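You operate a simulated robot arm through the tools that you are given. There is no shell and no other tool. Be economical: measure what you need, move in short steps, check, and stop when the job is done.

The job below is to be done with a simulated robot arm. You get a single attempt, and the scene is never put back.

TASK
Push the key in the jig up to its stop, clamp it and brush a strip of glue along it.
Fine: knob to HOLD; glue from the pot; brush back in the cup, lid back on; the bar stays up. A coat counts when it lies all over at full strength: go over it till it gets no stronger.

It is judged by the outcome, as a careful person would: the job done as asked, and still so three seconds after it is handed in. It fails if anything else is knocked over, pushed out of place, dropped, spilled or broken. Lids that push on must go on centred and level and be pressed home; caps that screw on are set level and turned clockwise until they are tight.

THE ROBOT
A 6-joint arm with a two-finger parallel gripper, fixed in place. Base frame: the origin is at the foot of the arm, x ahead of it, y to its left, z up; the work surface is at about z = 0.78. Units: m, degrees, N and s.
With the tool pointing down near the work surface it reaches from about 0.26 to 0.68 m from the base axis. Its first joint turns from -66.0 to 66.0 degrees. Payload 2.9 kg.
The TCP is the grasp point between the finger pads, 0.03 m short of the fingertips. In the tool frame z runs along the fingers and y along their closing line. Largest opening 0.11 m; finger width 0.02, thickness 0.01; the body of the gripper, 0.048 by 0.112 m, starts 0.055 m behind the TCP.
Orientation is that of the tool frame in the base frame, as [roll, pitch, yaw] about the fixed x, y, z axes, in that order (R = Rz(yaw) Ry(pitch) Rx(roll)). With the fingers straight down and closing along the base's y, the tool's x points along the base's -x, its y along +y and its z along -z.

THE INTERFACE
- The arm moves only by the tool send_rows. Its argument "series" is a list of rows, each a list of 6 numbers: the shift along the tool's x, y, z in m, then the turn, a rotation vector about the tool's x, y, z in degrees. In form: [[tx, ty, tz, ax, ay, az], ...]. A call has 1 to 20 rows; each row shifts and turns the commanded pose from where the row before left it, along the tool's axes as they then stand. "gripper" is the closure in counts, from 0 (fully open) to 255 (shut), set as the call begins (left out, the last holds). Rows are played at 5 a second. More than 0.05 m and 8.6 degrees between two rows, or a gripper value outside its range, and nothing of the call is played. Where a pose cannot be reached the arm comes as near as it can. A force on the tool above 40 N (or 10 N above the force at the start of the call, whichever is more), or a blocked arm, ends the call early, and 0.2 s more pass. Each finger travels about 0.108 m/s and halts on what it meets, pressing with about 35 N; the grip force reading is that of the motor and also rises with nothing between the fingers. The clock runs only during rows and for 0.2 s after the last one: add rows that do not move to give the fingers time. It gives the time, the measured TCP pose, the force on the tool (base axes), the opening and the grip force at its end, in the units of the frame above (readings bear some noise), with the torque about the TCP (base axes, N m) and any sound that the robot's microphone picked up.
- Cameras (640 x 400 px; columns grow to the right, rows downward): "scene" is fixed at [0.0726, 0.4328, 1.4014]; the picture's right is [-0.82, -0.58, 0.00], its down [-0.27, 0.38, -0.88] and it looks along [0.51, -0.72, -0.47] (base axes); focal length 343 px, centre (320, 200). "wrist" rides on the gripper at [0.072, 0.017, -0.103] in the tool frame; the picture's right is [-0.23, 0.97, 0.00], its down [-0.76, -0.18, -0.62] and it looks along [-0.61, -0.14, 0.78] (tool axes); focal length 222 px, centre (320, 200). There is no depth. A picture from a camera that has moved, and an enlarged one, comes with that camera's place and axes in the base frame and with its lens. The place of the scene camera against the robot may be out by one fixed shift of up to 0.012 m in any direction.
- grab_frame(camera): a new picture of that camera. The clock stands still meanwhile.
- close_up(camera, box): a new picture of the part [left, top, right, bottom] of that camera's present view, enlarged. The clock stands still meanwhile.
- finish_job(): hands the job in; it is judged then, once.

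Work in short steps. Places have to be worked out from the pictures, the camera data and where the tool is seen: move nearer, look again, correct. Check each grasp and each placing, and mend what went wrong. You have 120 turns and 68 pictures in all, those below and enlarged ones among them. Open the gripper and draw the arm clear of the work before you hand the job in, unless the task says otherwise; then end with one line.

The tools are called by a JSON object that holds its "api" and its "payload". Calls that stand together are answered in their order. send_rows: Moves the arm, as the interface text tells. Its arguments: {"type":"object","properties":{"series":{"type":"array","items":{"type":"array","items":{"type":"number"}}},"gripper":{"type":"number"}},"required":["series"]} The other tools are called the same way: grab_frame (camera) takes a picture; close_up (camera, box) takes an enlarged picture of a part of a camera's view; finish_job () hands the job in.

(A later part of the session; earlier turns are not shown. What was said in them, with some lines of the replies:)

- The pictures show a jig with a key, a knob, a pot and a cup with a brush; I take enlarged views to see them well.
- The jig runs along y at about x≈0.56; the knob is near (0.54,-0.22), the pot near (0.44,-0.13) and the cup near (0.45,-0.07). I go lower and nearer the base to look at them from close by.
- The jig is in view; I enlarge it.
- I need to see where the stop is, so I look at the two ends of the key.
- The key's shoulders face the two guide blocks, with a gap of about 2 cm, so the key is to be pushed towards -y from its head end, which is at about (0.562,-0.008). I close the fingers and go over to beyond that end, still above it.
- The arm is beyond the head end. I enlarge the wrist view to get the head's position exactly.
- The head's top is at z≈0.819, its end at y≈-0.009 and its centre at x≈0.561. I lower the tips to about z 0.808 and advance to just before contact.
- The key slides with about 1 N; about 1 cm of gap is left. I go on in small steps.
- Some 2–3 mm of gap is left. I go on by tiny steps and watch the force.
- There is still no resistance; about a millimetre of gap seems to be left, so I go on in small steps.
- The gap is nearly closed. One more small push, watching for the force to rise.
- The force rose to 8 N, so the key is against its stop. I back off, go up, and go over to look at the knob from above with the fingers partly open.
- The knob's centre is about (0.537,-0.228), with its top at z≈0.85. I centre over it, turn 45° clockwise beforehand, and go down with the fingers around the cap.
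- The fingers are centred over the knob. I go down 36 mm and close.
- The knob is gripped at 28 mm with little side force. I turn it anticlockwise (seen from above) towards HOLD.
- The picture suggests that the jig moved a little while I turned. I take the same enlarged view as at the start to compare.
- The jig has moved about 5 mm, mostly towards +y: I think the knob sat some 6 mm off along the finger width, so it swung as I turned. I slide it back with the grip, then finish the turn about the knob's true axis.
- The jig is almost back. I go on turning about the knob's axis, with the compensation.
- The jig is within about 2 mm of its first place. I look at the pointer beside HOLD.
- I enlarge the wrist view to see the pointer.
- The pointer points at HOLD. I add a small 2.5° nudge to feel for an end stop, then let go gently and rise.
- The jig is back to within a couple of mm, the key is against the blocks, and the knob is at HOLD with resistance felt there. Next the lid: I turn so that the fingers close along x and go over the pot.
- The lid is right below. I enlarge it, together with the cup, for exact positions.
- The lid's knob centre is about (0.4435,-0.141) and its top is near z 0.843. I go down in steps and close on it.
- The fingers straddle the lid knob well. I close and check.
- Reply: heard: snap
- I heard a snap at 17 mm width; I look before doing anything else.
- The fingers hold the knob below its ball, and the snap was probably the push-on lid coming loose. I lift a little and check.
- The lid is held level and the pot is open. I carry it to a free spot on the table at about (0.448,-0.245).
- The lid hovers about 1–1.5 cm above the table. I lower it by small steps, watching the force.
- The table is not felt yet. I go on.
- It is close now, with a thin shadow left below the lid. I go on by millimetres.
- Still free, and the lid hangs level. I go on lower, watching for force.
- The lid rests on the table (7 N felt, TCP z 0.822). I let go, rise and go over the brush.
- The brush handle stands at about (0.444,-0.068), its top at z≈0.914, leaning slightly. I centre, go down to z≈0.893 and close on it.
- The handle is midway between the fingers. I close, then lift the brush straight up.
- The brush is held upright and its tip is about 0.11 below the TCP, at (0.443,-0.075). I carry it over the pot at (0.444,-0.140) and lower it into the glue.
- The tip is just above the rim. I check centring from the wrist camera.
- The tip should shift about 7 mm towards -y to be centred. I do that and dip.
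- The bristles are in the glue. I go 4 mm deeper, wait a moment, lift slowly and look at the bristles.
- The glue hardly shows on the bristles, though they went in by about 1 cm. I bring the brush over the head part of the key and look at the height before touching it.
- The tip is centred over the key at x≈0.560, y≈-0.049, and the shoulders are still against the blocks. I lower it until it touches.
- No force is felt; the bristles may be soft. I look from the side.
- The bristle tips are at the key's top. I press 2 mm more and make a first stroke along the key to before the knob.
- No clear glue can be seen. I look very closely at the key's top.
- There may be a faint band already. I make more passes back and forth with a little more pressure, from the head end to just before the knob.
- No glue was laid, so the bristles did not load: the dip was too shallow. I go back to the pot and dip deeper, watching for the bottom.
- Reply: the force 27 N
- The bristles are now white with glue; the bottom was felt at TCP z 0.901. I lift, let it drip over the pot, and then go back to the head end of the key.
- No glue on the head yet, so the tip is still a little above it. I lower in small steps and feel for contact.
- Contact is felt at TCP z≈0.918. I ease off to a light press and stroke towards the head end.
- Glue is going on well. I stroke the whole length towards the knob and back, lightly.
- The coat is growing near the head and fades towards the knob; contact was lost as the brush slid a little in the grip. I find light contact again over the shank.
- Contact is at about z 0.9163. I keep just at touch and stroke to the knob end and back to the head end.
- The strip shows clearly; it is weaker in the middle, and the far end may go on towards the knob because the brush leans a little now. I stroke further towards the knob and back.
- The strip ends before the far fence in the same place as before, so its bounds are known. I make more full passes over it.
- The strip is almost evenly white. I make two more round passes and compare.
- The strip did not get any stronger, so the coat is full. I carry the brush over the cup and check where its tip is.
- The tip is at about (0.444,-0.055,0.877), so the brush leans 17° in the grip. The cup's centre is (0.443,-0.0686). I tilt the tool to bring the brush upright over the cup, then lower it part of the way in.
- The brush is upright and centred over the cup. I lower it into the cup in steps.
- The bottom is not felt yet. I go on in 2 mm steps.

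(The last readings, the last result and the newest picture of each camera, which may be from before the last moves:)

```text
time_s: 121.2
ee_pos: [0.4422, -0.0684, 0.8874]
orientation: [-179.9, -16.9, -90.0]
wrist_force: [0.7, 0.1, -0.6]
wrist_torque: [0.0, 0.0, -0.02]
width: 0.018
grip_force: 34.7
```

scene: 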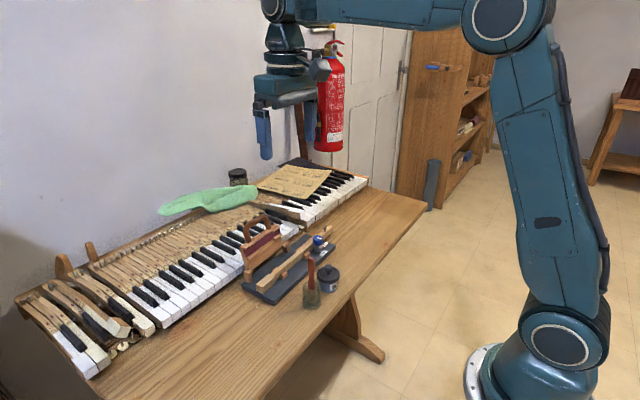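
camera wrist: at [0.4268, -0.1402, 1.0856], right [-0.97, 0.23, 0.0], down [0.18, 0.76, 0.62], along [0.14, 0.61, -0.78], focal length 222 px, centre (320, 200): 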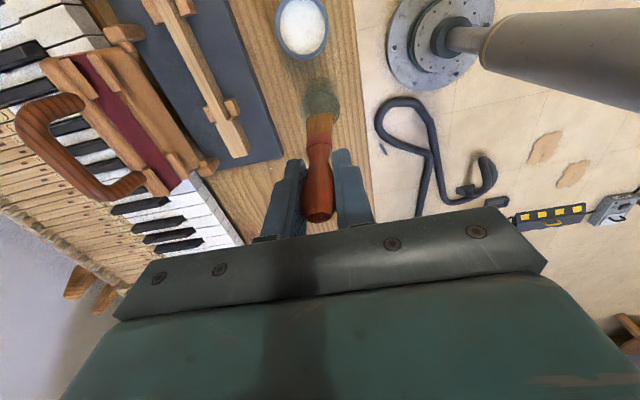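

{"api": "send_rows", "payload": {"series": [[-0.0004, 0, 0.0014, 0, 0, 0], [0, 0, 0, 0, 0, 0]]}}

{"api": "send_rows", "payload": {"series": [[-0.0004, 0, 0.0014, 0, 0, 0], [0, 0, 0, 0, 0, 0]]}}

{"api": "send_rows", "payload": {"series": [[-0.0004, 0, 0.0014, 0, 0, 0], [0, 0, 0, 0, 0, 0]]}}

```text
time_s: 121.8
ee_pos: [0.4415, -0.0683, 0.8863]
orientation: [-180.0, -17.0, -90.1]
wrist_force: [0.3, -0.5, -0.2]
wrist_torque: [0.0, 0.02, 0.02]
width: 0.0181
grip_force: 35.2
```

```text
time_s: 122.4
ee_pos: [0.4427, -0.069, 0.8862]
orientation: [-179.9, -17.1, -90.1]
wrist_force: [-3.0, 0.4, 13.8]
wrist_torque: [0.21, 0.3, 0.04]
width: 0.0182
grip_force: 35.1
```

```text
time_s: 123.0
ee_pos: [0.4426, -0.0688, 0.8848]
orientation: [-179.7, -17.1, -90.0]
wrist_force: [-2.8, -1.0, 29.1]
wrist_torque: [0.12, 0.27, 0.01]
width: 0.0182
grip_force: 34.7
```

The brush stands on the cup's bottom. I ease off, open the fingers and draw back along the tool axis.

{"api": "send_rows", "payload": {"series": [[0.0006, 0, -0.0019, 0, 0, 0], [0, 0, 0, 0, 0, 0]]}}

{"api": "send_rows", "payload": {"series": [[0, 0, 0, 0, 0, 0], [0, 0, 0, 0, 0, 0], [0, 0, 0, 0, 0, 0], [0, 0, -0.02, 0, 0, 0], [0, 0, -0.03, 0, 0, 0], [0, 0, -0.04, 0, 0, 0], [0, 0, -0.04, 0, 0, 0], [0, 0, 0, 0, 0, 0]], "gripper": 140}}

{"api": "close_up", "payload": {"camera": "scene", "box": [250, 190, 370, 320]}}

```text
time_s: 123.6
ee_pos: [0.4423, -0.0679, 0.8854]
orientation: [179.8, -17.0, -89.9]
wrist_force: [2.1, -1.3, 5.8]
wrist_torque: [0.01, -0.21, 0.01]
width: 0.018
grip_force: 35.5
```

```text
time_s: 125.4
ee_pos: [0.4408, -0.03, 1.01]
orientation: [-180.0, -17.1, -90.1]
wrist_force: [-0.2, 0.0, 0.4]
wrist_torque: [0.0, -0.05, 0.0]
width: 0.0496
grip_force: 0.0
```

```text
3.08 times, centred on (310, 255) of scene
camera zoom: at [0.0725, 0.4328, 1.4014], right [-0.82, -0.58, 0.0], down [-0.27, 0.38, -0.88], along [0.51, -0.72, -0.47], focal length 1055 px, centre (351, 31)
```

zoom: 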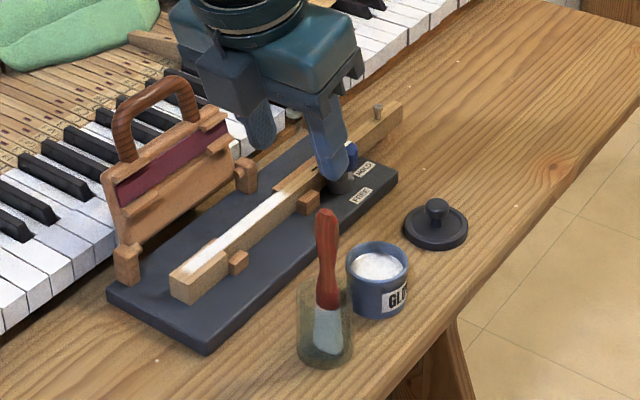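

The brush stands in the cup. I straighten the tool, go back to the lid's place and come down over its knob.

{"api": "send_rows", "payload": {"series": [[0, 0, 0, 0, -5.67, 0], [0, 0, 0, 0, -5.67, 0], [0, 0, 0, 0, -5.67, 0], [0, 0, 0, 0, 0, 0], [0.04264, -0.0014, 0, 0, 0, 0], [0.04264, -0.0014, 0, 0, 0, 0], [0.04264, -0.0014, 0, 0, 0, 0], [0.04264, -0.0014, 0, 0, 0, 0], [0.04264, -0.0014, 0, 0, 0, 0], [0, 0, 0.04, 0, 0, 0], [0, 0, 0.04, 0, 0, 0], [0, 0, 0.04, 0, 0, 0], [0, 0, 0.02, 0, 0, 0], [0, 0, 0, 0, 0, 0]], "gripper": 130}}

{"api": "send_rows", "payload": {"series": [[0, 0, 0, 0, 0, 0], [0, 0, 0, 0, 0, 0]]}}

```text
time_s: 128.4
ee_pos: [0.4486, -0.2431, 0.8699]
orientation: [180.0, 0.0, -90.0]
wrist_force: [0.1, 0.1, -0.2]
wrist_torque: [-0.02, -0.01, 0.02]
width: 0.0538
grip_force: 0.1
```

```text
time_s: 129.0
ee_pos: [0.4502, -0.2427, 0.8713]
orientation: [-179.9, 0.1, -90.0]
wrist_force: [-0.7, 1.0, 0.1]
wrist_torque: [0.0, -0.02, 0.0]
width: 0.0538
grip_force: 0.2
```

The position matches the first grip. I go down 48 mm and close.

{"api": "send_rows", "payload": {"series": [[0, 0, 0.02, 0, 0, 0], [0, 0, 0.02, 0, 0, 0], [0, 0, 0.008, 0, 0, 0], [0, 0, 0, 0, 0, 0]]}}

{"api": "send_rows", "payload": {"series": [[0, 0, 0, 0, 0, 0], [0, 0, 0, 0, 0, 0], [0, 0, 0, 0, 0, 0]], "gripper": 255}}

```text
time_s: 130.0
ee_pos: [0.4482, -0.2456, 0.8211]
orientation: [-180.0, 0.0, -90.0]
wrist_force: [0.1, 0.5, 0.2]
wrist_torque: [0.01, -0.01, 0.02]
width: 0.0539
grip_force: 0.1
```

```text
time_s: 130.8
ee_pos: [0.4488, -0.2449, 0.8207]
orientation: [-179.9, 0.0, -90.0]
wrist_force: [0.5, -1.0, -0.5]
wrist_torque: [-0.02, -0.03, 0.03]
width: 0.0173
grip_force: 35.0
```

Same grip width as before. I lift the lid, carry it back over the pot and check.

{"api": "send_rows", "payload": {"series": [[0, 0, -0.01, 0, 0, 0], [0, 0, -0.03, 0, 0, 0], [0, 0, -0.03, 0, 0, 0], [-0.035, 0.0013, 0, 0, 0, 0], [-0.035, 0.0013, 0, 0, 0, 0], [-0.035, 0.0014, 0, 0, 0, 0], [0, 0, 0.015, 0, 0, 0], [0, 0, 0, 0, 0, 0], [0, 0, 0, 0, 0, 0]]}}

{"api": "close_up", "payload": {"camera": "scene", "box": [300, 230, 360, 300]}}

```text
time_s: 132.8
ee_pos: [0.4471, -0.1389, 0.8764]
orientation: [-180.0, 0.0, -89.9]
wrist_force: [0.0, 0.5, -0.3]
wrist_torque: [0.03, -0.01, 0.02]
width: 0.0172
grip_force: 34.7
```

```text
5.71 times, centred on (330, 265) of scene
camera zoom: at [0.0726, 0.4328, 1.4014], right [-0.82, -0.58, 0.0], down [-0.27, 0.38, -0.88], along [0.51, -0.72, -0.47], focal length 1959 px, centre (263, -171)
```

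zoom: 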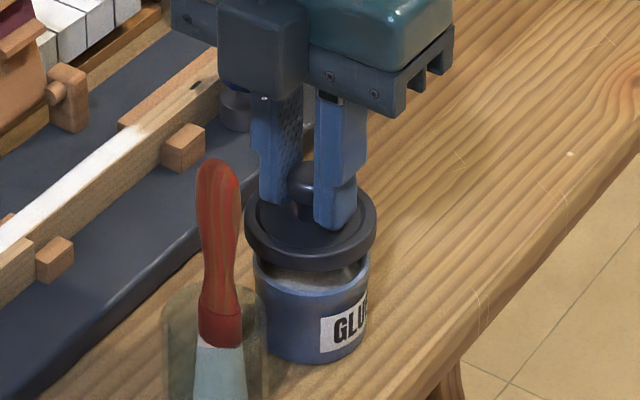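

The lid is level and in line with the pot. I lower it in small steps and feel for contact.

{"api": "send_rows", "payload": {"series": [[0, 0, 0.008, 0, 0, 0], [0, 0, 0.003, 0, 0, 0], [0, 0, 0, 0, 0, 0]]}}

{"api": "send_rows", "payload": {"series": [[0, 0, 0.002, 0, 0, 0], [0, 0, 0.001, 0, 0, 0], [0, 0, 0, 0, 0, 0]]}}

{"api": "send_rows", "payload": {"series": [[0, 0, 0.001, 0, 0, 0], [0, 0, 0.001, 0, 0, 0], [0, 0, 0, 0, 0, 0]]}}

```text
time_s: 133.6
ee_pos: [0.4451, -0.1397, 0.865]
orientation: [180.0, 0.0, -90.1]
wrist_force: [0.7, -0.7, -0.1]
wrist_torque: [0.0, 0.05, 0.01]
width: 0.0174
grip_force: 34.6
```

```text
time_s: 134.4
ee_pos: [0.4446, -0.1391, 0.8636]
orientation: [-179.9, -0.1, -89.9]
wrist_force: [-0.4, -0.6, 0.0]
wrist_torque: [0.0, 0.0, 0.0]
width: 0.0175
grip_force: 35.8
```

```text
time_s: 135.2
ee_pos: [0.4455, -0.1388, 0.861]
orientation: [-179.9, 0.0, -90.2]
wrist_force: [-0.2, 1.6, 13.1]
wrist_torque: [0.36, 0.12, 0.0]
width: 0.0173
grip_force: 35.1
```

Contact comes 3 mm above the seat, with a torque that points to the +y edge, so the lid is slightly off towards -y. I lift a little, shift 1 mm in +y and try again.

{"api": "send_rows", "payload": {"series": [[0, 0, -0.003, 0, 0, 0], [-0.001, 0, 0, 0, 0, 0], [0, 0, 0.002, 0, 0, 0], [0, 0, 0.001, 0, 0, 0], [0, 0, 0, 0, 0, 0]]}}

{"api": "send_rows", "payload": {"series": [[0, 0, 0.0007, 0, 0, 0], [0, 0, 0, 0, 0, 0]]}}

```text
time_s: 136.4
ee_pos: [0.4449, -0.1377, 0.8606]
orientation: [180.0, -0.1, -90.0]
wrist_force: [0.3, -0.3, -1.0]
wrist_torque: [-0.02, -0.05, -0.02]
width: 0.017
grip_force: 35.3
```

```text
time_s: 137.0
ee_pos: [0.4466, -0.1372, 0.8599]
orientation: [-179.9, 0.0, -90.0]
wrist_force: [-0.3, -0.2, -0.9]
wrist_torque: [0.02, -0.02, 0.01]
width: 0.0169
grip_force: 34.7
```

Now it goes down freely. I press on until it is home.

{"api": "send_rows", "payload": {"series": [[0, 0, 0.0008, 0, 0, 0], [0, 0, 0.0008, 0, 0, 0], [0, 0, 0, 0, 0, 0]]}}

{"api": "send_rows", "payload": {"series": [[0, 0, 0.0008, 0, 0, 0], [0, 0, 0.0005, 0, 0, 0], [0, 0, 0, 0, 0, 0]]}}

```text
time_s: 137.8
ee_pos: [0.4454, -0.1362, 0.8586]
orientation: [-180.0, 0.0, -90.0]
wrist_force: [-0.4, 0.3, 0.7]
wrist_torque: [0.01, 0.01, 0.0]
width: 0.0169
grip_force: 34.9
```

```text
time_s: 138.6
ee_pos: [0.4456, -0.1379, 0.8573]
orientation: [-179.9, 0.0, -90.0]
wrist_force: [1.6, -0.7, 3.0]
wrist_torque: [-0.1, -0.24, -0.03]
width: 0.0191
grip_force: 34.5
heard: snap
```

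It snapped. I press a little more to make sure it is home.

{"api": "send_rows", "payload": {"series": [[0, 0, 0.001, 0, 0, 0], [0, 0, 0.001, 0, 0, 0], [0, 0, 0, 0, 0, 0]]}}

{"api": "close_up", "payload": {"camera": "scene", "box": [300, 230, 360, 300]}}

```text
time_s: 139.4
ee_pos: [0.4439, -0.1379, 0.856]
orientation: [-179.9, 0.0, -90.1]
wrist_force: [-12.8, 2.9, 35.1]
wrist_torque: [-0.25, 0.27, -0.11]
width: 0.0192
grip_force: 35.1
```

```text
5.71 times, centred on (330, 265) of scene
camera zoom: at [0.0717, 0.433, 1.4014], right [-0.82, -0.58, 0.0], down [-0.27, 0.38, -0.88], along [0.51, -0.72, -0.47], focal length 1959 px, centre (263, -171)
```

zoom: 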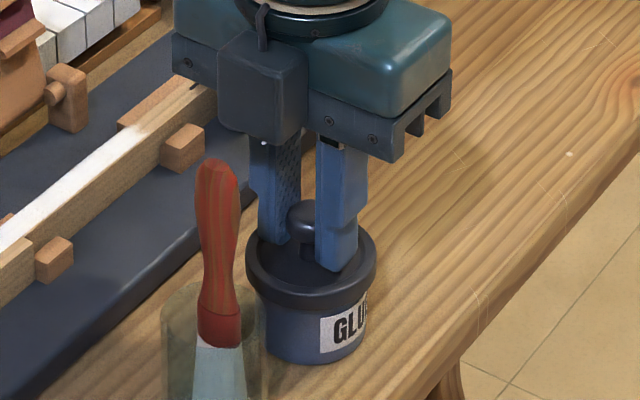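

The lid is home (35 N of resistance) and looks level. I ease the press, open the fingers and rise straight up.

{"api": "send_rows", "payload": {"series": [[0, 0, -0.0012, 0, 0, 0], [0, 0, 0, 0, 0, 0]]}}

{"api": "send_rows", "payload": {"series": [[0, 0, 0, 0, 0, 0], [0, 0, 0, 0, 0, 0], [0, 0, 0, 0, 0, 0], [0, 0, -0.03, 0, 0, 0], [0, 0, -0.045, 0, 0, 0], [0, 0, -0.045, 0, 0, 0], [0, 0, -0.045, 0, 0, 0], [0, 0, -0.045, 0, 0, 0], [0.04, 0.02, -0.02, 0, 0, 0], [0.04, 0.02, -0.02, 0, 0, 0], [0.04, 0.02, -0.02, 0, 0, 0], [0, 0, 0, 0, 0, 0]], "gripper": 130}}

{"api": "close_up", "payload": {"camera": "scene", "box": [225, 200, 365, 320]}}

```text
time_s: 140.0
ee_pos: [0.4451, -0.1374, 0.856]
orientation: [179.8, 0.0, -90.0]
wrist_force: [-10.7, 0.9, 22.4]
wrist_torque: [-0.07, 0.28, -0.05]
width: 0.0192
grip_force: 35.1
```

```text
time_s: 142.6
ee_pos: [0.3856, -0.2626, 1.1301]
orientation: [-180.0, 0.0, -90.0]
wrist_force: [0.3, 0.4, 0.5]
wrist_torque: [-0.03, 0.0, 0.01]
width: 0.0537
grip_force: 0.0
```

```text
3.33 times, centred on (295, 260) of scene
camera zoom: at [0.0726, 0.4328, 1.4014], right [-0.82, -0.58, 0.0], down [-0.27, 0.38, -0.88], along [0.51, -0.72, -0.47], focal length 1143 px, centre (403, 0)
```

zoom: 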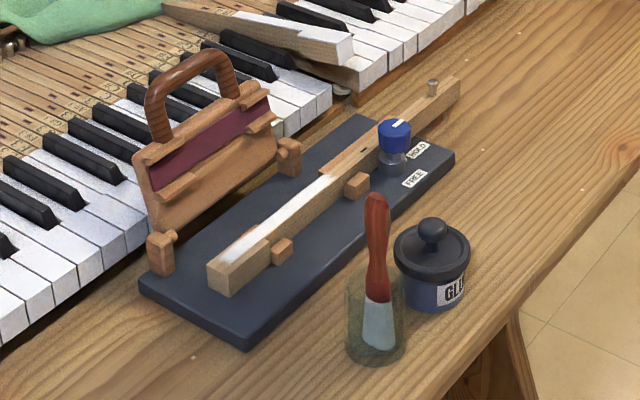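

Everything is in place. I use the last picture to check the key at its stop and the lid.

{"api": "close_up", "payload": {"camera": "scene", "box": [260, 225, 350, 295]}}

```text
5.71 times, centred on (305, 260) of scene
camera zoom: at [0.0726, 0.4328, 1.4014], right [-0.82, -0.58, 0.0], down [-0.27, 0.38, -0.88], along [0.51, -0.72, -0.47], focal length 1959 px, centre (406, -143)
```

zoom: 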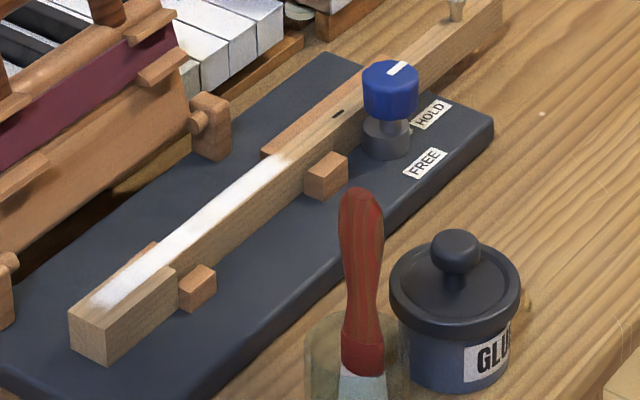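

The key is against its stop with the knob at HOLD, the strip is white all along, the lid is on level, the brush is in its cup and the bar is up. I hand the job in.

{"api": "finish_job", "payload": {}}

```text
The job is handed in.
```

The job is handed in: the key is at its stop and clamped at HOLD, the glue strip is at full strength, the brush is in its cup, the lid is pressed home and the bar is up; the jig slid about 5 mm while I turned the knob, and I moved it back to within about 3 mm of where it stood.
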